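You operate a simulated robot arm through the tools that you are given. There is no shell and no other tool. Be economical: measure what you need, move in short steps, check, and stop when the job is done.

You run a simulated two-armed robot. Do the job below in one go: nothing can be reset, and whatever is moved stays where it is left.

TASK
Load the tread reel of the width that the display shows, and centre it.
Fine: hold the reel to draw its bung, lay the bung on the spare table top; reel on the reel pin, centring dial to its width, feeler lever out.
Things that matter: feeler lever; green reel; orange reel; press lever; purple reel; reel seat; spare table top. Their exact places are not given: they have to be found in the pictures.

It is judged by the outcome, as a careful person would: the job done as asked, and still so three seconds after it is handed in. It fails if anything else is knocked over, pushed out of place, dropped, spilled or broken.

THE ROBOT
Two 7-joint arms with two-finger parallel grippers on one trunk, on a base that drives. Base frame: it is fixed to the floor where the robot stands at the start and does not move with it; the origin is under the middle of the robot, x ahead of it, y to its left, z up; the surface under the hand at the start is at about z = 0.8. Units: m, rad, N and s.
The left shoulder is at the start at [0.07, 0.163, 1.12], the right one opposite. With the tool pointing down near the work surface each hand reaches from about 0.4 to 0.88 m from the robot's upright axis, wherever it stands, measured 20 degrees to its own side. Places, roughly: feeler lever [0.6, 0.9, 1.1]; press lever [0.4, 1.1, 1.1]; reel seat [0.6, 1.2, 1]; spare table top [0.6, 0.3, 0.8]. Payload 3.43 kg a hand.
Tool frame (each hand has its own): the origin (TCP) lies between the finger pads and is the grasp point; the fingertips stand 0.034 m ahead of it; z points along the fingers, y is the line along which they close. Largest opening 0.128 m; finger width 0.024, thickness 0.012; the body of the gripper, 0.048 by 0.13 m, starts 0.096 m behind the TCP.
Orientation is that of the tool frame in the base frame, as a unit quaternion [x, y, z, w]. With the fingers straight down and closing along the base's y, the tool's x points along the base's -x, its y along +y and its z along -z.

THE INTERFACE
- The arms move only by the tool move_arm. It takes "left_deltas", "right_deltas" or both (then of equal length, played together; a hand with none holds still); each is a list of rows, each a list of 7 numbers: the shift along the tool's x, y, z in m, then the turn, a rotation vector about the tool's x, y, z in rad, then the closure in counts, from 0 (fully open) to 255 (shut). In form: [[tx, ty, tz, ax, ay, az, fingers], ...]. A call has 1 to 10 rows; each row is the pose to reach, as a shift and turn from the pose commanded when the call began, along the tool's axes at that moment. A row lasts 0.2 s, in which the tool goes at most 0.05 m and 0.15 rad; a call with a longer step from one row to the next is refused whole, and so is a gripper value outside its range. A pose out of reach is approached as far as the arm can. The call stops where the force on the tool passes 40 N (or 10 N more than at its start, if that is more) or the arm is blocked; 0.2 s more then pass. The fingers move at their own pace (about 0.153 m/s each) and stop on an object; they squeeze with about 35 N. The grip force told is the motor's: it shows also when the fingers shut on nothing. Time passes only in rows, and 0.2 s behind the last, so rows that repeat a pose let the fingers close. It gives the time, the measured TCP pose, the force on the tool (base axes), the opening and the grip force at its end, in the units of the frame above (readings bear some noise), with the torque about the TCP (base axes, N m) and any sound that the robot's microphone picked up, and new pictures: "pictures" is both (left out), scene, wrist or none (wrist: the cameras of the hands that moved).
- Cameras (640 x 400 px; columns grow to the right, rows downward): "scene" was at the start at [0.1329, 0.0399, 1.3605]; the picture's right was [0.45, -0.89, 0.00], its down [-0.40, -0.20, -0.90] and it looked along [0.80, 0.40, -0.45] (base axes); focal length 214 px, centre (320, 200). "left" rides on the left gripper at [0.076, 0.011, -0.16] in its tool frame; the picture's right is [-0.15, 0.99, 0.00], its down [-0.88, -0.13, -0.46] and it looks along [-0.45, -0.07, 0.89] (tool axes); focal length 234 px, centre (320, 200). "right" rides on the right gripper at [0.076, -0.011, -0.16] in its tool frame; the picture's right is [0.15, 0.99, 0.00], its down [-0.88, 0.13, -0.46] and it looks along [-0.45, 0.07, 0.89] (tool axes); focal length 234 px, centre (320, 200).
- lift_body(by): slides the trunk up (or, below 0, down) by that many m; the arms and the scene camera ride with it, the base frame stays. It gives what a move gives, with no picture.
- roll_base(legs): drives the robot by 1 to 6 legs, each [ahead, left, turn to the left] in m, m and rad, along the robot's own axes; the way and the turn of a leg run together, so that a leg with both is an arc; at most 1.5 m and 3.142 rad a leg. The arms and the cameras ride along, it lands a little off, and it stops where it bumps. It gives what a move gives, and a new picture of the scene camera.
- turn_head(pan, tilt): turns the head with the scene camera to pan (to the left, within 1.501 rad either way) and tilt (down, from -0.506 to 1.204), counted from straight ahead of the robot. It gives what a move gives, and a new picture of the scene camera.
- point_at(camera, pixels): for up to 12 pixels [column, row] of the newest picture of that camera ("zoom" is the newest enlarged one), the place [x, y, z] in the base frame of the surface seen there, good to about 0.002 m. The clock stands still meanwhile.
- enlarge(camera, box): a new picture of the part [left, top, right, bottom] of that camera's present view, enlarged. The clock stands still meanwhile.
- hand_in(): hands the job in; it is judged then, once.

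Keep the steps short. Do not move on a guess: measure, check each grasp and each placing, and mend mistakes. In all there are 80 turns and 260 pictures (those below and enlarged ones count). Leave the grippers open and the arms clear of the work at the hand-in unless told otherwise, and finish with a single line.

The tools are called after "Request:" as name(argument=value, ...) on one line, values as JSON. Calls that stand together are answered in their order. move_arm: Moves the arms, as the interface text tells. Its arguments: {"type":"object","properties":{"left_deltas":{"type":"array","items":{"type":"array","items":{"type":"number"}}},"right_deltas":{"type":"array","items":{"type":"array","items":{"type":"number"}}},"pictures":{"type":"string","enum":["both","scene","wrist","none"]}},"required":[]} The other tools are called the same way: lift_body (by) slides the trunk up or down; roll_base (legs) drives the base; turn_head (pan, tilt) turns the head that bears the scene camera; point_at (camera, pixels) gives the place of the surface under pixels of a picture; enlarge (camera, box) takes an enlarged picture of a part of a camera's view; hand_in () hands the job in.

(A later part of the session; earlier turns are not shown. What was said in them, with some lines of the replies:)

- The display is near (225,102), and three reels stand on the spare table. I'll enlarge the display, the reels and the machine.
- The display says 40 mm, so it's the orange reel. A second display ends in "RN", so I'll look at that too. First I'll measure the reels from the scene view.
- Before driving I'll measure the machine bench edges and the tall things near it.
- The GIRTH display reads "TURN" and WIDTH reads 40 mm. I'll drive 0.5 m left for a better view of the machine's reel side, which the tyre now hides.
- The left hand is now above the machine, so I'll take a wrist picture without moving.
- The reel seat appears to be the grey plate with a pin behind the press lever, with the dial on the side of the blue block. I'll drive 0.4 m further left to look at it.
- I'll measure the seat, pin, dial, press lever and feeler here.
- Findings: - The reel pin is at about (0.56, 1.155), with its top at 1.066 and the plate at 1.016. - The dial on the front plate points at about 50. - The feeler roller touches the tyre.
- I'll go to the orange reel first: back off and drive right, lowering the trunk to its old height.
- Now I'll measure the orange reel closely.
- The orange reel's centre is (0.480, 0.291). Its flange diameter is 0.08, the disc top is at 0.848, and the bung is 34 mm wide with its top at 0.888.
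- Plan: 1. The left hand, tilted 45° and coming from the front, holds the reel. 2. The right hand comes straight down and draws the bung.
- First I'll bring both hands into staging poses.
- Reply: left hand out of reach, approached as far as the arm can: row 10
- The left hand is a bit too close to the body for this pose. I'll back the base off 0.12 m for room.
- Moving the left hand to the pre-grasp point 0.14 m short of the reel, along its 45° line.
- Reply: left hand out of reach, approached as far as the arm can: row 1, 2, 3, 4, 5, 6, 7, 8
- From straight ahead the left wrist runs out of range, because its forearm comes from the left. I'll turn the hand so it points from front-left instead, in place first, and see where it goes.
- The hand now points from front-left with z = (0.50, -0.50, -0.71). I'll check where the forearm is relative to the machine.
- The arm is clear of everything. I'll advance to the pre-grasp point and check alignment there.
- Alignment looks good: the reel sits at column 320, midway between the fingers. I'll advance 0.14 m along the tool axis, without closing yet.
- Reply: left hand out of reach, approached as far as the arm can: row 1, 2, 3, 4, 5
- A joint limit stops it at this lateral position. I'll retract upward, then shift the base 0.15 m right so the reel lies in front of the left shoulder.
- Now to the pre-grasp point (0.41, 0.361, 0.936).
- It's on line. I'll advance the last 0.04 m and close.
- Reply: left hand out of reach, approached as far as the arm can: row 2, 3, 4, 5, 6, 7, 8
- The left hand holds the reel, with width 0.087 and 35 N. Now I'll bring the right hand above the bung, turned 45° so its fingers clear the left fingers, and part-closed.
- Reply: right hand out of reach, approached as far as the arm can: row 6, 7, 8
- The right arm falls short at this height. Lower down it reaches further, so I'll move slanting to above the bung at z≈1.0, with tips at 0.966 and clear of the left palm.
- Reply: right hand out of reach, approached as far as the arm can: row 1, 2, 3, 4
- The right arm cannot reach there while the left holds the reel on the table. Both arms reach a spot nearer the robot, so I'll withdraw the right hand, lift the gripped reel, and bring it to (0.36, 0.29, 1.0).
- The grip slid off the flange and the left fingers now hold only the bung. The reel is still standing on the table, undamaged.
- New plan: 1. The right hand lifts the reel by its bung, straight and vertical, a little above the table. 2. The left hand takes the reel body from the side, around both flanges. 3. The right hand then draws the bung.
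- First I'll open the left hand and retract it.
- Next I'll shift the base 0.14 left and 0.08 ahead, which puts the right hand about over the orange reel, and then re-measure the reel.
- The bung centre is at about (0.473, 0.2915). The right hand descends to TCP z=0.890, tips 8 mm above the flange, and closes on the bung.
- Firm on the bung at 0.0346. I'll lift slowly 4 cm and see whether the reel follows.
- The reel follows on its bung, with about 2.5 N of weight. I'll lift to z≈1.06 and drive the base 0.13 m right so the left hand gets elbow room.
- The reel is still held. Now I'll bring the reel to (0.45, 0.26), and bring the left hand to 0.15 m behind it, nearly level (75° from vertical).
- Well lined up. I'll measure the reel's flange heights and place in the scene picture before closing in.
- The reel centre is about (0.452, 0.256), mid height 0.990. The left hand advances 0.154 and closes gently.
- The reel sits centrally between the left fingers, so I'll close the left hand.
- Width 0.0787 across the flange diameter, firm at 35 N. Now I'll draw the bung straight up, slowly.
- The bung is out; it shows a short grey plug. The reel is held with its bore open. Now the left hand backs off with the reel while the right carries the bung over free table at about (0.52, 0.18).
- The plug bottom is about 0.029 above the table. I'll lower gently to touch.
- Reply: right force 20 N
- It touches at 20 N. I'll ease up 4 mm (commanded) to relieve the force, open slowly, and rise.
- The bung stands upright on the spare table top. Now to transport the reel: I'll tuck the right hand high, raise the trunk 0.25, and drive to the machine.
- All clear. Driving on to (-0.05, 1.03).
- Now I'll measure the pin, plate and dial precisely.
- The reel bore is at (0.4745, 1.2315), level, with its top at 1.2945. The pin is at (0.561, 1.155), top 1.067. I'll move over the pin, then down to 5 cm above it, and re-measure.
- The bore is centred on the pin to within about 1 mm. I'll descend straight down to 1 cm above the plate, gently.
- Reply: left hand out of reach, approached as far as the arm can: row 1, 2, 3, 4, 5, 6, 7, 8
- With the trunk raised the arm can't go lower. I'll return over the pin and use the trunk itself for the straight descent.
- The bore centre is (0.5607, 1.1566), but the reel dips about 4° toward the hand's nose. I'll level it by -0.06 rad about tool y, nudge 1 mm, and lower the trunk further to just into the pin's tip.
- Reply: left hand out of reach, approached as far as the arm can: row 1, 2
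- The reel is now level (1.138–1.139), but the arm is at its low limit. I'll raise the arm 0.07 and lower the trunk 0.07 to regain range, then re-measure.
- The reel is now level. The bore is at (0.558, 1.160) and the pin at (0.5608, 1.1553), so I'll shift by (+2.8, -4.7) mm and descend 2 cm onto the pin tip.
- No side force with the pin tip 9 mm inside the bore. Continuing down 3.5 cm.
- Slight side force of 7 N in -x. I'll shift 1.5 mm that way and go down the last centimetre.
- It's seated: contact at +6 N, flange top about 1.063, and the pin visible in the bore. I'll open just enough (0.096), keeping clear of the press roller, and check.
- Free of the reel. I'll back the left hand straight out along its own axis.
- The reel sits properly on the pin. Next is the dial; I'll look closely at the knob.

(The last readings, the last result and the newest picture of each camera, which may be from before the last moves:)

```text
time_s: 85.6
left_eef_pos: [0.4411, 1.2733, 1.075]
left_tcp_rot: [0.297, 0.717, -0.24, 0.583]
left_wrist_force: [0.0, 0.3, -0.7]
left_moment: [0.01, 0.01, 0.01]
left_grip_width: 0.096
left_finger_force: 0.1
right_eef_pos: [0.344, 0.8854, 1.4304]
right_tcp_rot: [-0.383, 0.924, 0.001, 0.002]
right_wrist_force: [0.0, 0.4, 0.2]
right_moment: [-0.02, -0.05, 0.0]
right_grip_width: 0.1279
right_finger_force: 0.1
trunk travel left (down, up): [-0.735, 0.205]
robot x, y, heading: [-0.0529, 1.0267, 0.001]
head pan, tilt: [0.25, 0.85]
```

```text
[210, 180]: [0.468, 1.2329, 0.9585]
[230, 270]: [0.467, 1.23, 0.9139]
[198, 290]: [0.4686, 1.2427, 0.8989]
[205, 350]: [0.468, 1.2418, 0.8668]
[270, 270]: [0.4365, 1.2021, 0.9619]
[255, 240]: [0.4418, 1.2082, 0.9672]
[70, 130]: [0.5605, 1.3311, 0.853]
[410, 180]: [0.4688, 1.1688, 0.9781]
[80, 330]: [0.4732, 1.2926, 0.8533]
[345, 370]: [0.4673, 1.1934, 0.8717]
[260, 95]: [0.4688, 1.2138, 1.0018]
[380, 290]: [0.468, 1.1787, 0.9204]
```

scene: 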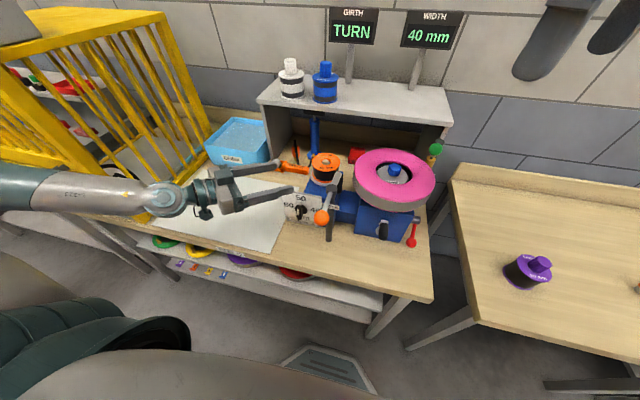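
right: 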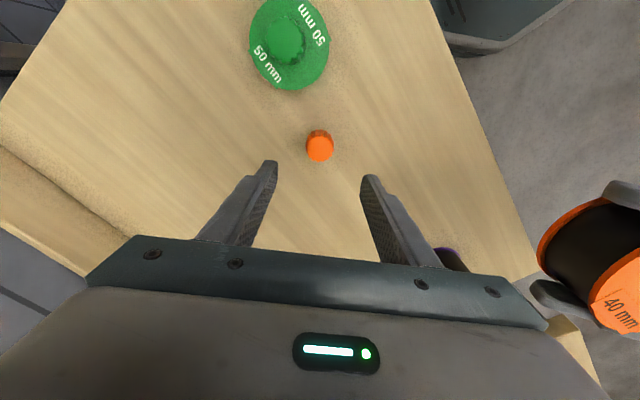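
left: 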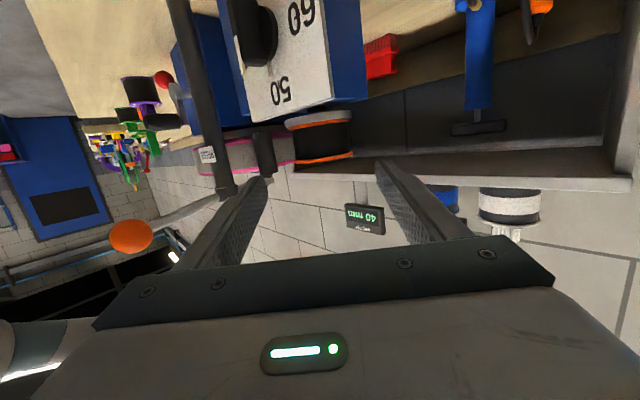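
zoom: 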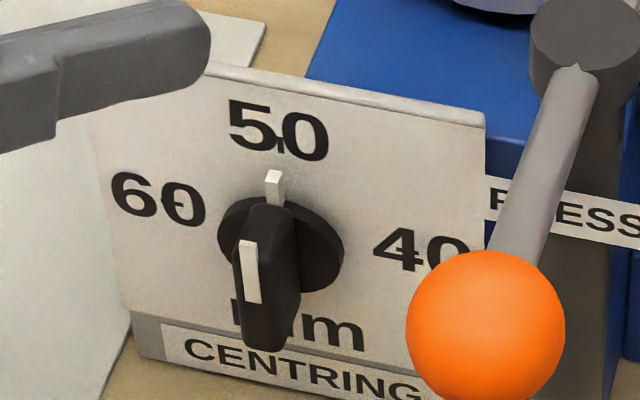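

Request:
point_at(camera="zoom", pixels=[[250, 220], [238, 225], [240, 330], [262, 345], [268, 225], [268, 335], [297, 240], [290, 320], [250, 270], [273, 185], [325, 245], [230, 220]])

```text
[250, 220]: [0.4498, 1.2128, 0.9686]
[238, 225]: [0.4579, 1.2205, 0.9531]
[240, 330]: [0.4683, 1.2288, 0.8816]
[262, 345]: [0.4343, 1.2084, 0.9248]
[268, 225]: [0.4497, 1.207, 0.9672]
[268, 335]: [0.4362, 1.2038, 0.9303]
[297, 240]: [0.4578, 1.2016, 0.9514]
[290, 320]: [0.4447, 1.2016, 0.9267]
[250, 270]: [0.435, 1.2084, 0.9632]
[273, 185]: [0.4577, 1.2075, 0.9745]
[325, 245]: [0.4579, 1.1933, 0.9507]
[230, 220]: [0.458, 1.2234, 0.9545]
```

The plate is vertical at x=0.468. The knob bar is vertical, y 1.202–1.214, z 0.925–0.968, x 0.435–0.458, with its axis at (y 1.2078, z 0.9465) and pointer at 50. 40 is a quarter turn clockwise.

I'll use the right hand, fingers closed and pointing down: push the bar's top sideways, then press it level from above. First I'll clear the left hand and drive 0.17 left.

Request:
move_arm(left_deltas=[[-0.03, -0.012, -0.03, 0, 0, 0, 64], [-0.06, -0.024, -0.06, 0, 0, 0, 30], [-0.09, -0.036, -0.09, 0, 0, 0, 0], [-0.1275, -0.049, -0.1216, 0, 0, 0, 0], [-0.1275, -0.049, -0.1216, 0, 0, 0, 0]], pictures="none")

Request:
roll_base(legs=[[-0.05, 0, 0], [0, 0.17, 0]])

Request:
turn_head(pan=0.0, tilt=0.85)

```text
refused: row 4 steps farther than a row can; nothing moved
```

```text
time_s: 87.6
left_eef_pos: [0.394, 1.4393, 1.0736]
left_tcp_rot: [0.296, 0.719, -0.239, 0.582]
left_wrist_force: [-1.2, -0.1, 0.3]
left_moment: [0.02, -0.01, -0.01]
left_grip_width: 0.0958
left_finger_force: 0.0
right_eef_pos: [0.2974, 1.0499, 1.4304]
right_tcp_rot: [-0.383, 0.924, 0.002, 0.001]
right_wrist_force: [1.1, -0.1, 0.5]
right_moment: [0.05, 0.02, 0.01]
right_grip_width: 0.128
right_finger_force: 0.1
trunk travel left (down, up): [-0.735, 0.205]
robot x, y, heading: [-0.1058, 1.1986, 0.002]
head pan, tilt: [0.25, 0.85]
```

scene: 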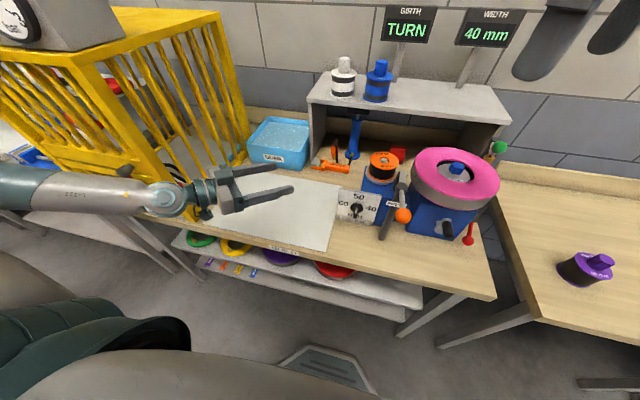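

```text
time_s: 88.3
left_eef_pos: [0.3931, 1.4419, 1.0747]
left_tcp_rot: [0.296, 0.718, -0.24, 0.582]
left_wrist_force: [0.9, -0.2, 0.0]
left_moment: [-0.02, 0.01, 0.0]
left_grip_width: 0.0957
left_finger_force: 0.1
right_eef_pos: [0.2971, 1.054, 1.4299]
right_tcp_rot: [-0.383, 0.924, 0.001, 0.0]
right_wrist_force: [-0.1, -0.6, 0.5]
right_moment: [-0.03, 0.02, 0.0]
right_grip_width: 0.1278
right_finger_force: 0.0
trunk travel left (down, up): [-0.735, 0.205]
robot x, y, heading: [-0.102, 1.1984, 0.002]
head pan, tilt: [0.0, 0.85]
```

scene: 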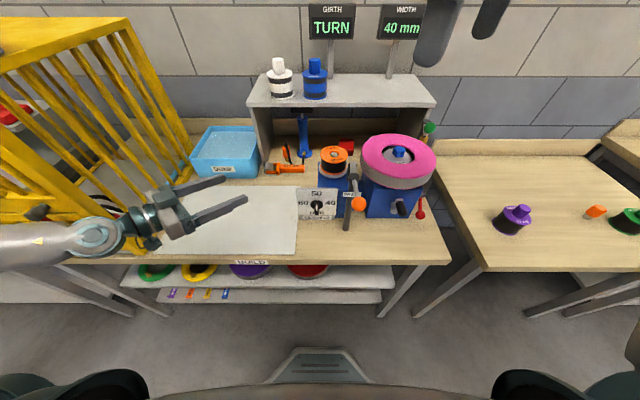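

The left move was refused because one row was a touch too long, but the drive went cleanly and the left hand is clear. Now the right hand goes above the dial's left side at (0.4385, 1.232, 1.15), fingers shut, turned another 45°.

Request:
move_arm(right_deltas=[[-0.0282, 0.0032, 0.035, 0, 0, -0.098, 100], [-0.0565, 0.0065, 0.07, 0, 0, -0.196, 200], [-0.0847, 0.0097, 0.105, 0, 0, -0.294, 255], [-0.113, 0.0129, 0.14, 0, 0, -0.393, 255], [-0.1412, 0.0161, 0.175, 0, 0, -0.491, 255], [-0.1694, 0.0194, 0.21, 0, 0, -0.589, 255], [-0.1977, 0.0226, 0.245, 0, 0, -0.687, 255], [-0.2259, 0.0258, 0.28, 0, 0, -0.785, 255], [-0.2259, 0.0258, 0.28, 0, 0, -0.785, 255]])

```text
time_s: 90.3
left_eef_pos: [0.3933, 1.4402, 1.0729]
left_tcp_rot: [0.296, 0.718, -0.24, 0.583]
left_wrist_force: [-0.8, 0.2, -0.5]
left_moment: [0.0, -0.01, -0.02]
left_grip_width: 0.096
left_finger_force: 0.1
right_eef_pos: [0.4161, 1.2012, 1.1887]
right_tcp_rot: [-0.67, 0.743, 0.0, 0.002]
right_wrist_force: [0.0, 0.5, -0.2]
right_moment: [-0.01, -0.01, -0.02]
right_grip_width: 0.0
right_finger_force: 32.5
right hand out of reach, approached as far as the arm can: row 7, 8, 9
trunk travel left (down, up): [-0.735, 0.205]
robot x, y, heading: [-0.1032, 1.194, 0.003]
head pan, tilt: [0.0, 0.85]
```

scene: 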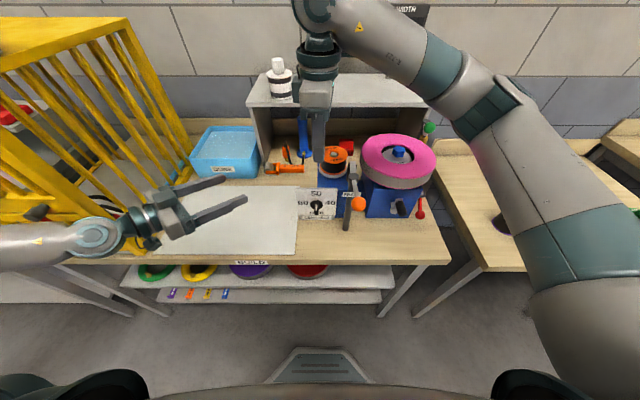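
right: 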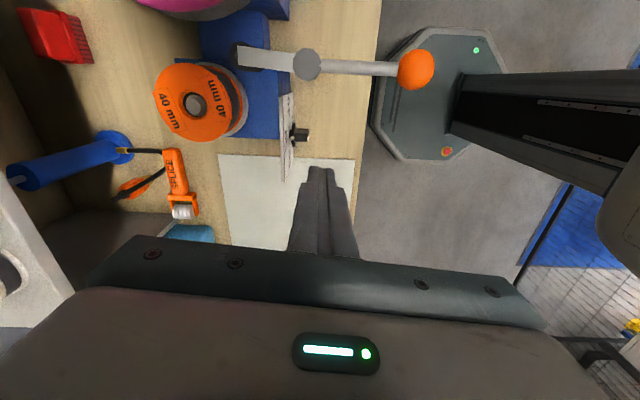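

A wrist limit again, near 84° yaw. I'll give back a little yaw and head for the same point somewhat lower.

Request:
move_arm(right_deltas=[[-0.011, -0.0064, 0.03, 0, 0, 0.1, 255], [-0.0221, -0.0127, 0.06, 0, 0, 0.2, 255], [-0.0332, -0.0191, 0.09, 0, 0, 0.2, 255], [-0.0332, -0.0191, 0.09, 0, 0, 0.2, 255]])

```text
time_s: 91.3
left_eef_pos: [0.3933, 1.4412, 1.0743]
left_tcp_rot: [0.296, 0.718, -0.24, 0.583]
left_wrist_force: [-1.1, 0.8, -1.0]
left_moment: [0.02, -0.01, 0.02]
left_grip_width: 0.0958
left_finger_force: 0.0
right_eef_pos: [0.4378, 1.2316, 1.0996]
right_tcp_rot: [-0.592, 0.806, 0.001, 0.001]
right_wrist_force: [0.3, -0.8, 0.6]
right_moment: [0.03, 0.01, 0.0]
right_grip_width: 0.0
right_finger_force: 32.4
trunk travel left (down, up): [-0.735, 0.205]
robot x, y, heading: [-0.1037, 1.1968, 0.005]
head pan, tilt: [0.0, 0.85]
```

scene: 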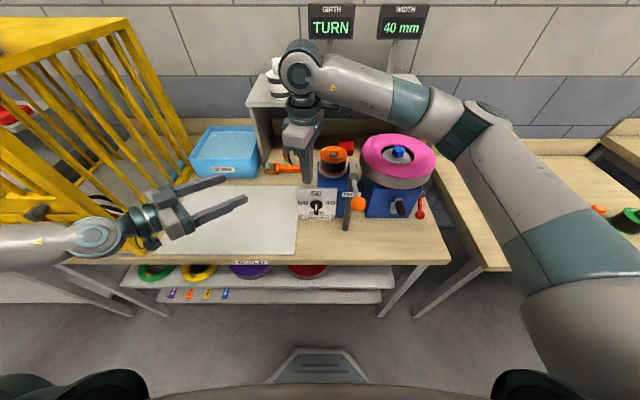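
right: 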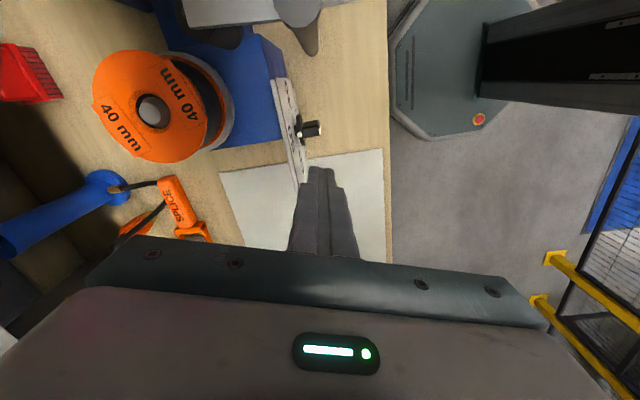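

In place at (0.438, 1.232). I'll descend with the tip to z≈0.9585, just left of the bar.

Request:
move_arm(right_deltas=[[-0.0038, 0.0012, 0.035, 0, 0, 0, 255], [-0.0038, 0.0012, 0.07, 0, 0, 0, 255], [-0.0038, 0.0012, 0.107, 0, 0, 0, 255], [-0.0038, 0.0012, 0.107, 0, 0, 0, 255]], pictures="none")

Request:
enlarge(camera="scene", box=[285, 170, 365, 230])

```text
time_s: 92.3
left_eef_pos: [0.3936, 1.4407, 1.0738]
left_tcp_rot: [0.296, 0.718, -0.239, 0.583]
left_wrist_force: [0.5, 0.5, 0.3]
left_moment: [0.0, 0.0, -0.01]
left_grip_width: 0.0958
left_finger_force: 0.0
right_eef_pos: [0.4385, 1.2348, 0.9925]
right_tcp_rot: [-0.593, 0.806, 0.001, 0.002]
right_wrist_force: [-0.3, -0.4, -0.4]
right_moment: [-0.02, 0.02, 0.03]
right_grip_width: 0.0
right_finger_force: 32.9
trunk travel left (down, up): [-0.735, 0.205]
robot x, y, heading: [-0.1001, 1.1976, -0.001]
head pan, tilt: [0.0, 0.85]
```

```text
6.67 times, centred on (325, 200) of scene
```

zoom: 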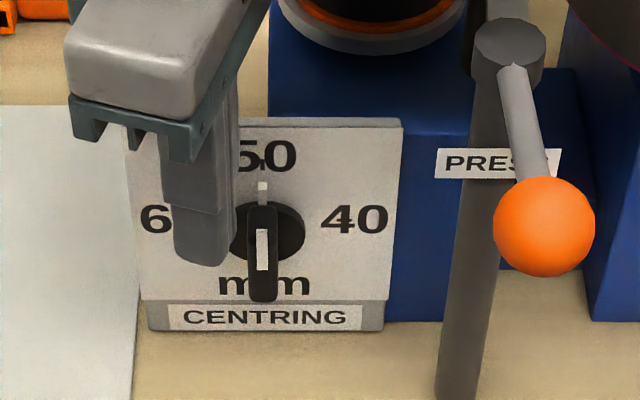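

Finger is left of the bar. I'll push toward -y in small steps, 26 mm in total.

Request:
move_arm(right_deltas=[[0.0076, -0.0024, 0, 0, 0, 0, 255], [0.0134, -0.0042, 0, 0, 0, 0, 255], [0.0191, -0.006, 0, 0, 0, 0, 255], [0.0248, -0.0078, 0, 0, 0, 0, 255], [0.0248, -0.0078, 0, 0, 0, 0, 255]], pictures="none")

Request:
enlarge(camera="scene", box=[285, 170, 365, 230])

```text
time_s: 93.5
left_eef_pos: [0.3948, 1.4408, 1.074]
left_tcp_rot: [0.296, 0.718, -0.24, 0.582]
left_wrist_force: [-0.1, -1.1, -0.2]
left_moment: [0.0, -0.03, 0.0]
left_grip_width: 0.0959
left_finger_force: 0.0
right_eef_pos: [0.4373, 1.2095, 0.9914]
right_tcp_rot: [-0.592, 0.806, 0.0, 0.001]
right_wrist_force: [-0.1, -0.2, -0.3]
right_moment: [0.0, 0.01, 0.01]
right_grip_width: 0.0001
right_finger_force: 33.5
trunk travel left (down, up): [-0.735, 0.205]
robot x, y, heading: [-0.1034, 1.1959, 0.002]
head pan, tilt: [0.0, 0.85]
```

```text
6.67 times, centred on (325, 200) of scene
```

zoom: 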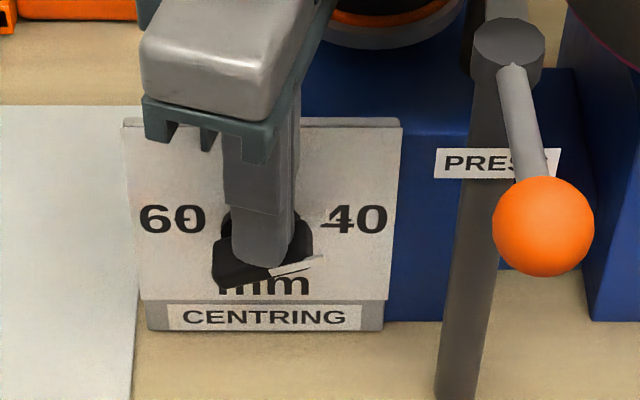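

The bar turned about 70°. I'll lift, move over its right end, and press down until it is level.

Request:
move_arm(right_deltas=[[0, 0, -0.02, 0, 0, 0, 255], [0.0153, -0.0048, -0.02, 0, 0, 0, 255], [0.0153, -0.0048, -0.01, 0, 0, 0, 255], [0.0153, -0.0048, -0.002, 0, 0, 0, 255], [0.0153, -0.0048, 0.0034, 0, 0, 0, 255], [0.0153, -0.0048, 0.0034, 0, 0, 0, 255]], pictures="none")

Request:
enlarge(camera="scene", box=[285, 170, 365, 230])

```text
time_s: 94.9
left_eef_pos: [0.3929, 1.4402, 1.074]
left_tcp_rot: [0.297, 0.718, -0.24, 0.583]
left_wrist_force: [0.5, 0.1, 0.6]
left_moment: [0.01, -0.06, 0.0]
left_grip_width: 0.0959
left_finger_force: 0.0
right_eef_pos: [0.4369, 1.1935, 0.9885]
right_tcp_rot: [-0.592, 0.806, 0.001, 0.002]
right_wrist_force: [-0.2, 0.5, 0.8]
right_moment: [0.02, -0.01, -0.02]
right_grip_width: 0.0
right_finger_force: 33.4
trunk travel left (down, up): [-0.735, 0.205]
robot x, y, heading: [-0.1026, 1.1988, 0.004]
head pan, tilt: [0.0, 0.85]
```

```text
6.67 times, centred on (325, 200) of scene
```

zoom: 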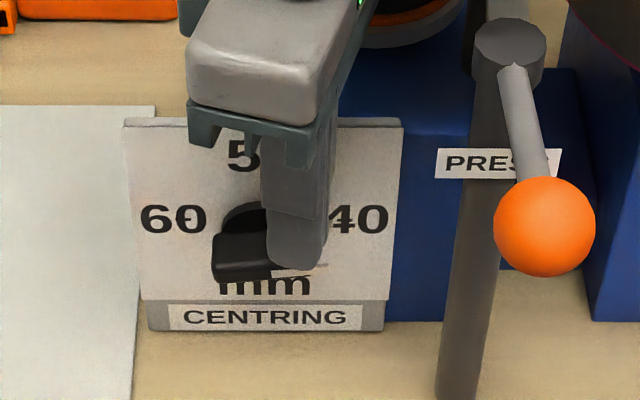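

Looks nearly level. I'll raise the hand to see the pointer.

Request:
move_arm(right_deltas=[[0, 0, -0.03, 0, 0, 0, 255], [0, 0, -0.07, 0, 0, 0, 255], [0, 0, -0.11, 0, 0, 0, 255]], pictures="none")

Request:
enlarge(camera="scene", box=[297, 182, 345, 222])

Request:
point_at(camera="zoom", pixels=[[150, 250], [330, 250], [335, 220], [345, 205], [160, 215], [240, 250]])

```text
time_s: 95.7
left_eef_pos: [0.3935, 1.4412, 1.0745]
left_tcp_rot: [0.296, 0.718, -0.24, 0.583]
left_wrist_force: [-0.2, -0.3, 0.3]
left_moment: [0.0, 0.02, 0.01]
left_grip_width: 0.0961
left_finger_force: 0.0
right_eef_pos: [0.4387, 1.1937, 1.1004]
right_tcp_rot: [-0.592, 0.806, 0.001, 0.001]
right_wrist_force: [0.3, 0.1, -0.6]
right_moment: [0.04, 0.03, -0.02]
right_grip_width: 0.0
right_finger_force: 33.1
trunk travel left (down, up): [-0.735, 0.205]
robot x, y, heading: [-0.1012, 1.1968, -0.0]
head pan, tilt: [0.0, 0.85]
```

```text
10.00 times, centred on (321, 202) of scene
```

zoom: 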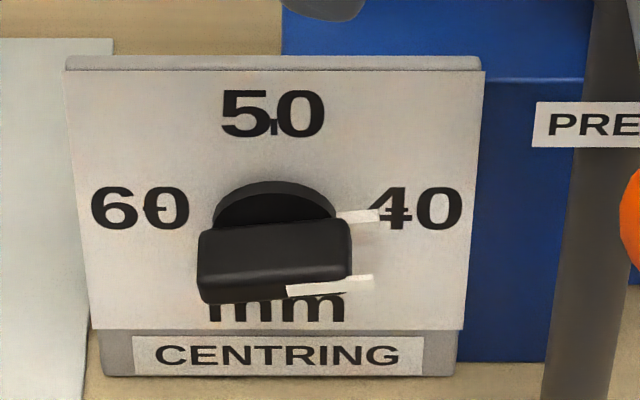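

```text
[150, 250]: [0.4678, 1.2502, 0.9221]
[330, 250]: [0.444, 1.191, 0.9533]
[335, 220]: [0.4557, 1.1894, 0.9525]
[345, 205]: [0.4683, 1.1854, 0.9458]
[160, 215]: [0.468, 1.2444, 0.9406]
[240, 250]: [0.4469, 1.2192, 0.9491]
```

About 8° short of 40. I'll press again, 3.5 mm lower (TCP z 0.985).

Request:
move_arm(right_deltas=[[0, 0, 0.045, 0, 0, 0, 255], [0, 0, 0.09, 0, 0, 0, 255], [0, 0, 0.108, 0, 0, 0, 255], [0, 0, 0.1135, 0, 0, 0, 255], [0, 0, 0.1155, 0, 0, 0, 255], [0, 0, 0.1155, 0, 0, 0, 255], [0, 0, 0.09, 0, 0, 0, 255], [0, 0, 0.045, 0, 0, 0, 255], [0, 0, 0, 0, 0, 0, 255]], pictures="none")

Request:
enlarge(camera="scene", box=[297, 182, 345, 222])

Request:
point_at(camera="zoom", pixels=[[330, 245], [220, 245], [330, 265], [220, 265], [155, 212], [390, 212], [275, 125], [355, 222]])

```text
time_s: 97.7
left_eef_pos: [0.3936, 1.4407, 1.0745]
left_tcp_rot: [0.296, 0.718, -0.24, 0.583]
left_wrist_force: [-1.0, -0.2, 0.3]
left_moment: [0.0, 0.01, 0.02]
left_grip_width: 0.0955
left_finger_force: 0.0
right_eef_pos: [0.4377, 1.1942, 1.0984]
right_tcp_rot: [-0.592, 0.806, 0.0, 0.001]
right_wrist_force: [0.4, -0.1, 0.9]
right_moment: [0.04, -0.01, -0.02]
right_grip_width: 0.0
right_finger_force: 33.0
trunk travel left (down, up): [-0.735, 0.205]
robot x, y, heading: [-0.1026, 1.1952, -0.002]
head pan, tilt: [0.0, 0.85]
```

```text
10.00 times, centred on (321, 202) of scene
```

zoom: 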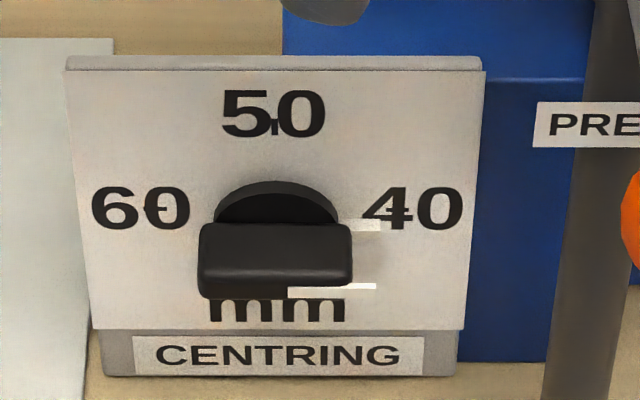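

```text
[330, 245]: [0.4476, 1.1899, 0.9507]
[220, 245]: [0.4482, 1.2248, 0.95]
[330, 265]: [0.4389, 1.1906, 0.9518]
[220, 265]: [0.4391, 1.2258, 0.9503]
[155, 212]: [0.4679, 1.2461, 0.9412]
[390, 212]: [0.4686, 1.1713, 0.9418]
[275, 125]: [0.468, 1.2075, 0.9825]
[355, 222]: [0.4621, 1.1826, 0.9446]
```

The bar is level to about 1°. I'll check the tick mark at 40 against the pointer up close.

Request:
enlarge(camera="scene", box=[301, 188, 341, 218])

Request:
point_at(camera="zoom", pixels=[[475, 212], [490, 212], [140, 210], [155, 210], [300, 105], [300, 100]])

```text
13.33 times, centred on (321, 203) of scene
```

zoom: 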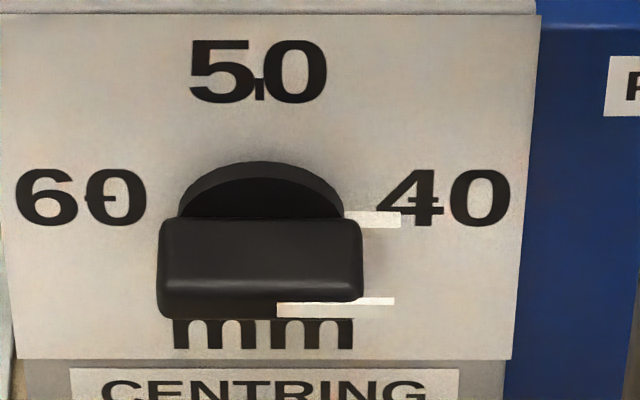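

```text
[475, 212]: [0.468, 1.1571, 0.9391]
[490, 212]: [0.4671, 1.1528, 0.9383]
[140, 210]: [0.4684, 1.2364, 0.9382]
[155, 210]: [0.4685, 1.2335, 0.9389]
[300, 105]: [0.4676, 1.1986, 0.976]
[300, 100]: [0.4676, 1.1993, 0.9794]
```

The dial stands at 40. Next is the feeler lever. I'll raise the right hand and look at it closely.

Request:
move_arm(right_deltas=[[0, 0, -0.045, 0, 0, 0, 255], [0, 0, -0.09, 0, 0, 0, 255], [0, 0, -0.14, 0, 0, 0, 255]], pictures="none")

Request:
turn_head(pan=-0.35, tilt=0.75)

```text
time_s: 98.5
left_eef_pos: [0.3922, 1.4411, 1.0742]
left_tcp_rot: [0.296, 0.718, -0.239, 0.582]
left_wrist_force: [-0.3, -0.3, 1.6]
left_moment: [0.02, -0.01, -0.01]
left_grip_width: 0.0958
left_finger_force: 0.0
right_eef_pos: [0.4377, 1.1923, 1.2386]
right_tcp_rot: [-0.592, 0.806, 0.001, 0.001]
right_wrist_force: [0.4, 0.0, 0.2]
right_moment: [0.03, -0.03, -0.01]
right_grip_width: 0.0001
right_finger_force: 33.4
trunk travel left (down, up): [-0.735, 0.205]
robot x, y, heading: [-0.1015, 1.197, 0.002]
head pan, tilt: [0.0, 0.85]
```

```text
time_s: 99.4
left_eef_pos: [0.3931, 1.4408, 1.0737]
left_tcp_rot: [0.296, 0.718, -0.24, 0.582]
left_wrist_force: [0.4, -0.3, -0.2]
left_moment: [0.03, -0.01, -0.01]
left_grip_width: 0.096
left_finger_force: 0.1
right_eef_pos: [0.4375, 1.1932, 1.2376]
right_tcp_rot: [-0.592, 0.806, 0.001, 0.002]
right_wrist_force: [0.2, 0.1, -0.1]
right_moment: [0.01, -0.04, 0.0]
right_grip_width: 0.0
right_finger_force: 33.1
trunk travel left (down, up): [-0.735, 0.205]
robot x, y, heading: [-0.1042, 1.2004, 0.004]
head pan, tilt: [-0.351, 0.75]
```

scene: 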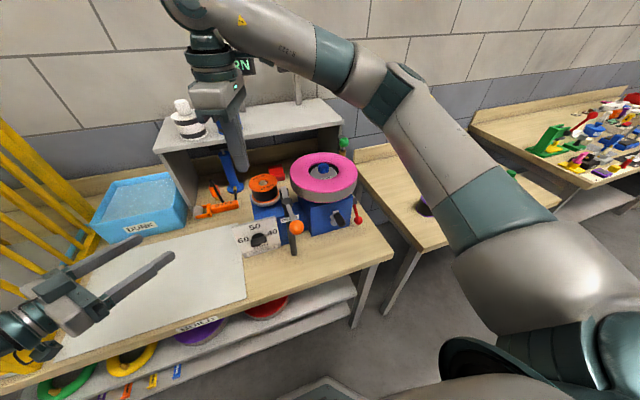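

Request:
enlarge(camera="scene", box=[310, 125, 370, 185])

Request:
point_at(camera="zoom", pixels=[[355, 105], [355, 130], [365, 190], [370, 225], [390, 110], [345, 85]])

```text
6.67 times, centred on (340, 155) of scene
```

zoom: 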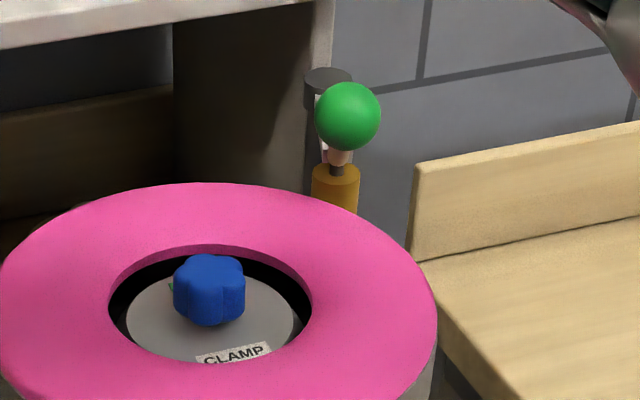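

```text
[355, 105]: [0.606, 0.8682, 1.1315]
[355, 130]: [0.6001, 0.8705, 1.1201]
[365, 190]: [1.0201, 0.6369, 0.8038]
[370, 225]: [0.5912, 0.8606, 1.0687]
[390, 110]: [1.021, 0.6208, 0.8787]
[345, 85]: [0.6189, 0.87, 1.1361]
```

The ball's centre is about (0.615, 0.862, 1.122), on the arm from the post at (0.71, 0.833), with its roller against the tyre. Out means swinging it away, toward -y. I'll bring the closed right fingers to behind the ball (tyre side), high first.

Request:
move_arm(right_deltas=[[0.0272, -0.0335, 0, 0, 0, 0.075, 255], [0.0544, -0.067, 0, 0, 0, 0.15, 255], [0.0817, -0.1004, 0, 0, 0, 0.225, 255], [0.1089, -0.1339, 0, 0, 0, 0.3, 255], [0.1361, -0.1674, 0, 0, 0, 0.375, 255], [0.1633, -0.2009, 0, 0, 0, 0.45, 255], [0.1906, -0.2343, 0, 0, 0, 0.525, 255], [0.2178, -0.2678, 0, 0, 0, 0.6, 255], [0.2178, -0.2678, 0, 0, 0, 0.6, 255]])

Request:
enlarge(camera="scene", box=[290, 105, 390, 195])

```text
time_s: 101.4
left_eef_pos: [0.3938, 1.4409, 1.074]
left_tcp_rot: [0.296, 0.718, -0.24, 0.582]
left_wrist_force: [0.0, 0.0, -0.1]
left_moment: [0.04, 0.01, 0.01]
left_grip_width: 0.096
left_finger_force: 0.1
right_eef_pos: [0.5692, 0.937, 1.2269]
right_tcp_rot: [-0.325, 0.946, 0.0, 0.002]
right_wrist_force: [0.6, 0.9, 0.1]
right_moment: [0.0, 0.0, 0.02]
right_grip_width: 0.0001
right_finger_force: 33.3
right hand out of reach, approached as far as the arm can: row 4, 5, 6, 7, 8, 9
trunk travel left (down, up): [-0.735, 0.205]
robot x, y, heading: [-0.1023, 1.1971, 0.004]
head pan, tilt: [-0.351, 0.75]
```

scene: 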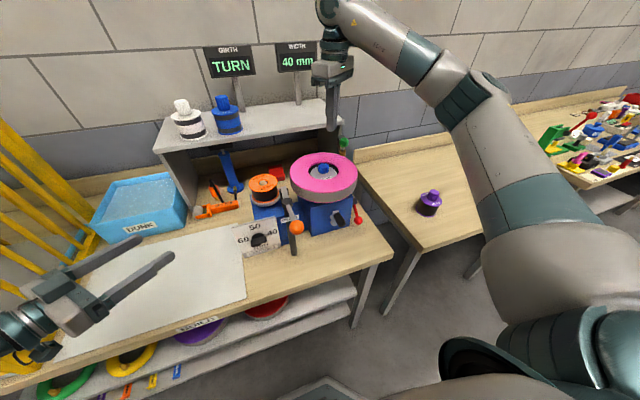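
right: 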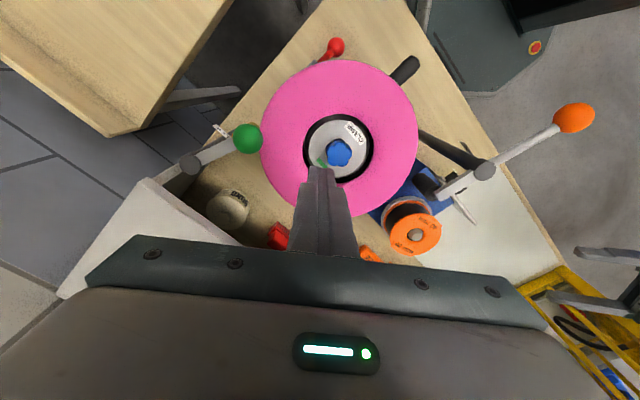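

```text
4.44 times, centred on (340, 150) of scene
```

zoom: 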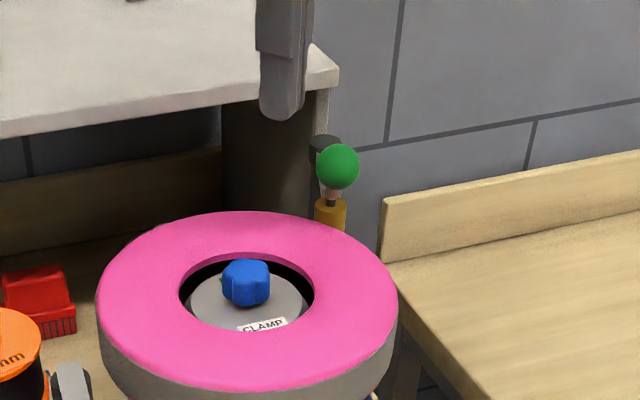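

Slightly out of reach. I'll raise the left hand for safety, then drive a bit right and ahead.

Request:
move_arm(left_deltas=[[-0.039, 0, -0.0084, 0, 0, 0, 64], [-0.078, 0, -0.0167, 0, 0, 0, 30], [-0.117, 0, -0.025, 0, 0, 0, 0], [-0.117, 0, -0.025, 0, 0, 0, 0]], pictures="none")

Request:
roll_base(legs=[[0, -0.15, 0], [0.06, 0, 0]])

```text
time_s: 102.4
left_eef_pos: [0.3923, 1.441, 1.1951]
left_tcp_rot: [0.297, 0.718, -0.24, 0.583]
left_wrist_force: [0.2, -0.4, -0.5]
left_moment: [0.0, 0.01, -0.01]
left_grip_width: 0.1281
left_finger_force: 0.0
right_eef_pos: [0.5693, 0.9361, 1.2266]
right_tcp_rot: [-0.325, 0.946, 0.0, 0.001]
right_wrist_force: [-0.3, 0.8, -0.5]
right_moment: [-0.01, -0.02, -0.01]
right_grip_width: 0.0
right_finger_force: 33.1
trunk travel left (down, up): [-0.735, 0.205]
robot x, y, heading: [-0.1017, 1.1976, -0.0]
head pan, tilt: [-0.351, 0.75]
```

```text
time_s: 104.3
left_eef_pos: [0.4491, 1.292, 1.1952]
left_tcp_rot: [0.296, 0.717, -0.239, 0.584]
left_wrist_force: [0.2, -0.3, 0.0]
left_moment: [0.0, 0.01, -0.02]
left_grip_width: 0.1279
left_finger_force: 0.1
right_eef_pos: [0.6256, 0.7867, 1.2294]
right_tcp_rot: [-0.326, 0.945, 0.0, 0.004]
right_wrist_force: [0.8, -0.1, 0.4]
right_moment: [-0.03, -0.01, 0.0]
right_grip_width: 0.0002
right_finger_force: 33.2
trunk travel left (down, up): [-0.735, 0.205]
robot x, y, heading: [-0.0448, 1.0515, 0.006]
head pan, tilt: [-0.351, 0.75]
5 turns are left
```

scene: 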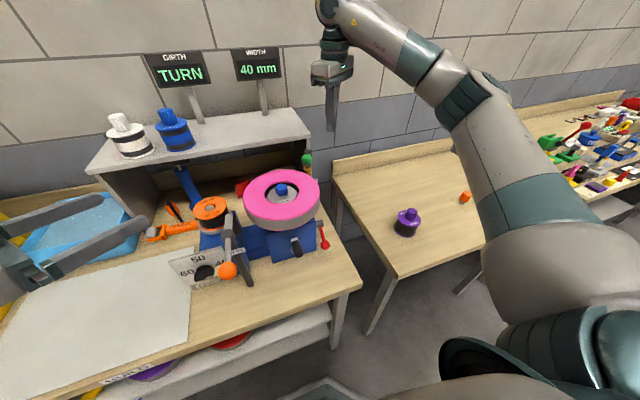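

Few turns are left, so one call: over the ball to its tyre side, down to tip height 1.10, then sweep the ball along its arc around the post, toward -y.

Request:
move_arm(right_deltas=[[-0.0285, 0.0348, 0, 0, 0, 0, 255], [-0.057, 0.0697, 0, 0, 0, 0, 255], [-0.0748, 0.0917, 0.01, 0, 0, 0, 255], [-0.0748, 0.0917, 0.055, 0, 0, 0, 255], [-0.0748, 0.0917, 0.0954, 0, 0, 0, 255], [-0.0512, 0.0744, 0.0954, 0, 0, 0, 255], [-0.0294, 0.06, 0.0954, 0, 0, 0, 255], [-0.0121, 0.0405, 0.0954, 0, 0, 0, 255], [-0.0004, 0.0171, 0.0954, 0, 0, 0, 255], [0.0047, -0.0085, 0.0954, 0, 0, 0, 255]], pictures="both")

Request:
enlarge(camera="scene", box=[250, 130, 370, 230])

Request:
enlarge(camera="scene", box=[390, 170, 490, 250])

```text
time_s: 106.2
left_eef_pos: [0.4513, 1.2939, 1.1941]
left_tcp_rot: [0.295, 0.718, -0.239, 0.583]
left_wrist_force: [-0.3, -1.3, 0.3]
left_moment: [-0.02, 0.02, -0.02]
left_grip_width: 0.1276
left_finger_force: 0.0
right_eef_pos: [0.613, 0.8304, 1.1319]
right_tcp_rot: [-0.335, 0.942, 0.006, 0.005]
right_wrist_force: [-3.2, 11.4, 4.0]
right_moment: [0.13, 0.03, -0.05]
right_grip_width: 0.0
right_finger_force: 33.0
trunk travel left (down, up): [-0.735, 0.205]
robot x, y, heading: [-0.0484, 1.0499, 0.005]
head pan, tilt: [-0.351, 0.75]
stopped in row 9 (right hand): the force on the tool passed its limit at 51 N (the readings are from after the stop); the commanded pose is now the measured one
```

scene: 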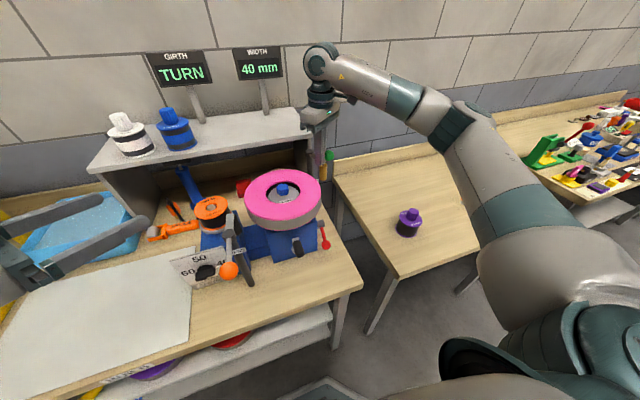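
right: 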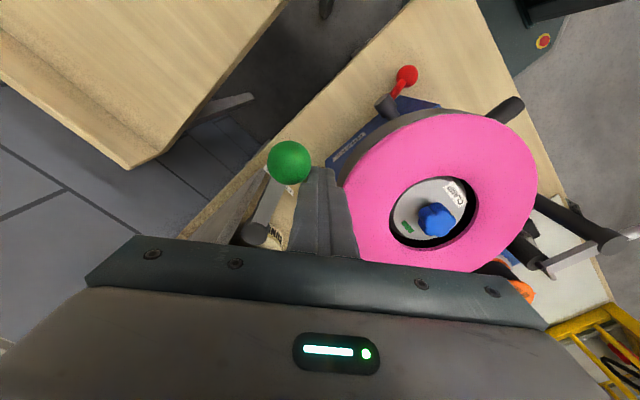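

```text
4.00 times, centred on (310, 180) of scene
```

zoom: 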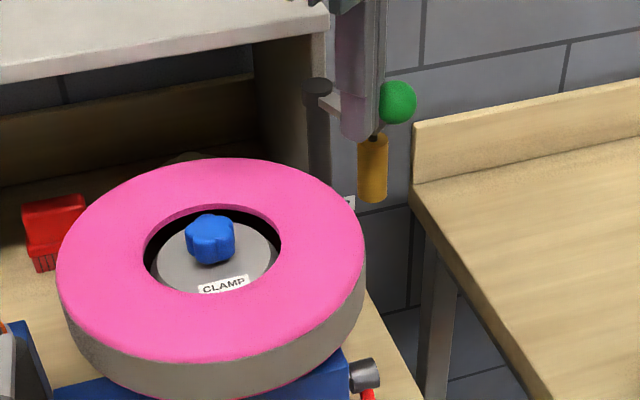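

```text
5.00 times, centred on (440, 210) of scene
4 turns are left
```

zoom: 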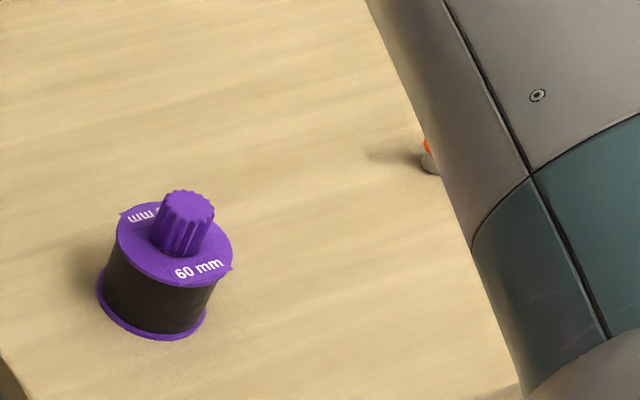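

The lever swung out and met its stop at 51 N. I'll back off, rise, withdraw and open the right hand, then check that the lever stays out.

Request:
move_arm(right_deltas=[[-0.011, 0.0106, 0, 0, 0, 0, 255], [-0.011, 0.0106, -0.045, 0, 0, 0, 255], [-0.011, 0.0106, -0.09, 0, 0, 0, 255], [-0.011, 0.0106, -0.135, 0, 0, 0, 255], [0.02, 0.036, -0.15, 0, 0, 0, 200], [0.051, 0.061, -0.16, 0, 0, 0, 100], [0.082, 0.086, -0.17, 0, 0, 0, 0], [0.113, 0.111, -0.17, 0, 0, 0, 0], [0.144, 0.136, -0.17, 0, 0, 0, 0], [0.17, 0.15, -0.17, 0, 0, 0, 0]], pictures="both")

Request:
turn_head(pan=-0.1, tilt=0.7)

Request:
enlarge(camera="scene", box=[230, 140, 400, 260])

Request:
enlarge(camera="scene", box=[440, 160, 640, 300])

Request:
enlarge(camera="right", box=[0, 0, 640, 250])

```text
time_s: 108.4
left_eef_pos: [0.4506, 1.2912, 1.1946]
left_tcp_rot: [0.296, 0.718, -0.24, 0.583]
left_wrist_force: [0.2, -0.2, 0.5]
left_moment: [0.02, 0.04, 0.02]
left_grip_width: 0.1278
left_finger_force: 0.1
right_eef_pos: [0.3857, 0.8342, 1.3022]
right_tcp_rot: [-0.333, 0.943, 0.007, 0.004]
right_wrist_force: [-0.1, -0.6, -0.3]
right_moment: [0.02, 0.01, 0.0]
right_grip_width: 0.1278
right_finger_force: 0.1
trunk travel left (down, up): [-0.735, 0.205]
robot x, y, heading: [-0.0419, 1.0486, 0.008]
head pan, tilt: [-0.351, 0.75]
```

scene: 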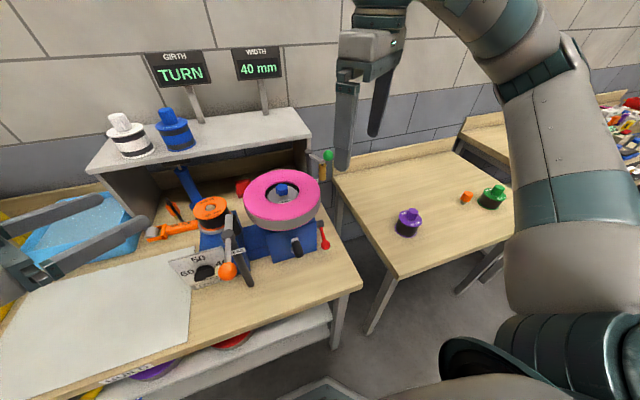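
right: 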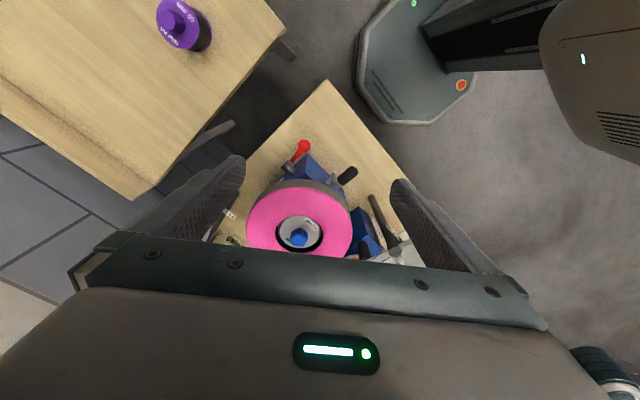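

```text
time_s: 109.2
left_eef_pos: [0.4512, 1.2918, 1.1937]
left_tcp_rot: [0.296, 0.718, -0.239, 0.583]
left_wrist_force: [0.9, 0.1, 0.3]
left_moment: [0.0, 0.0, -0.02]
left_grip_width: 0.1277
left_finger_force: 0.1
right_eef_pos: [0.3887, 0.8345, 1.3008]
right_tcp_rot: [-0.334, 0.943, 0.007, 0.003]
right_wrist_force: [0.1, 0.0, 0.0]
right_moment: [0.0, -0.02, 0.01]
right_grip_width: 0.1282
right_finger_force: 0.0
trunk travel left (down, up): [-0.735, 0.205]
robot x, y, heading: [-0.044, 1.0479, 0.002]
head pan, tilt: [-0.099, 0.7]
```

scene: 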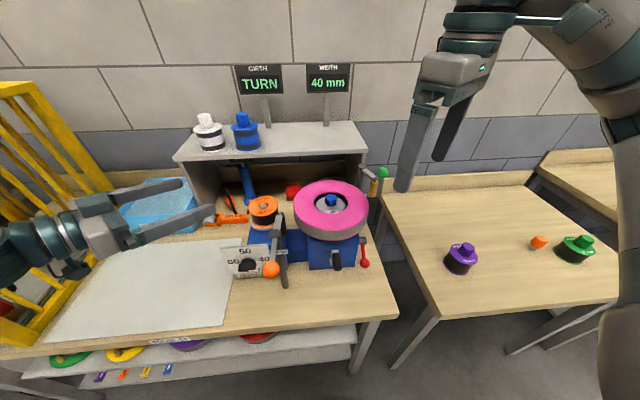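

```text
3.33 times, centred on (315, 200) of scene
```

zoom: 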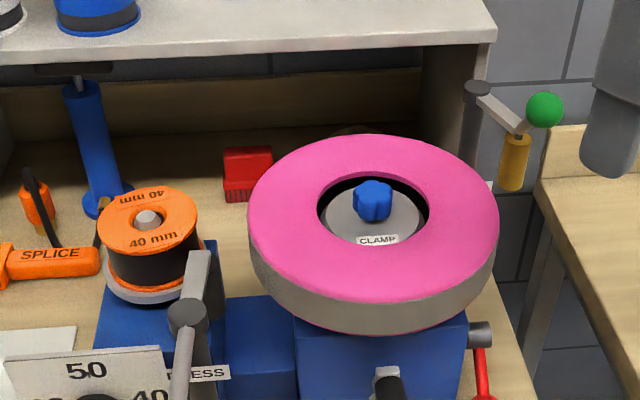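

```text
2.86 times, centred on (540, 230) of scene
```

zoom: 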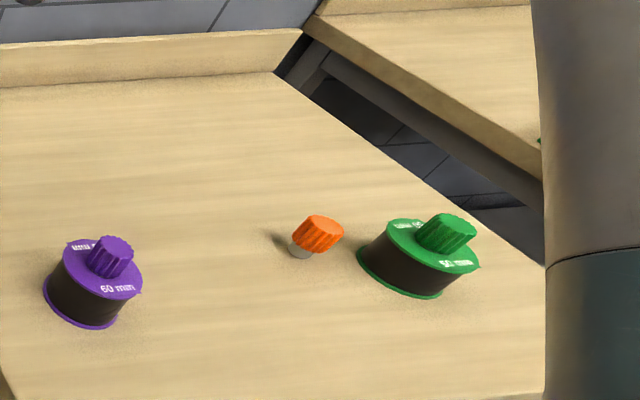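

```text
1.00 times, centred on (320, 125) of right (not enlarged: the box is as wide or as high as the picture)
3 turns are left
```

zoom: 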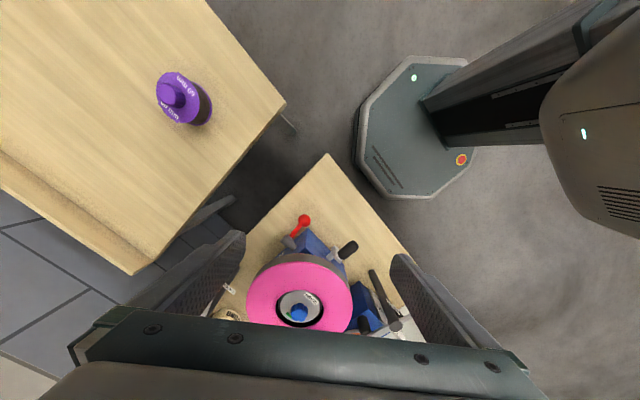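

The feeler stays out, the reel is on the pin, and the bung stands on the table. One last look at the dial.

Request:
enlarge(camera="scene", box=[220, 235, 290, 285])

Request:
point_at(camera="scene", pixels=[[383, 172], [374, 188], [366, 167]])

```text
8.00 times, centred on (255, 260) of scene
```

zoom: 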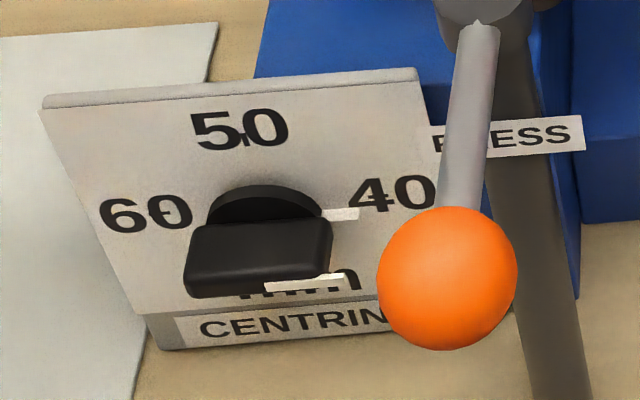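

```text
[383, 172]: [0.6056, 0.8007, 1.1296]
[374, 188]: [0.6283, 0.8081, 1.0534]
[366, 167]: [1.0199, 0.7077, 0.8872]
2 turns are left
```

The dial points to 40, the feeler roller is about 5 cm off the tyre, and both hands are open and clear, so I'm handing in.

Request:
hand_in()

```text
The job is handed in.
```

The 40 mm (orange) reel is on the reel pin with its bung on the spare table top, the centring dial is at 40, and the feeler lever is out; the job is handed in.
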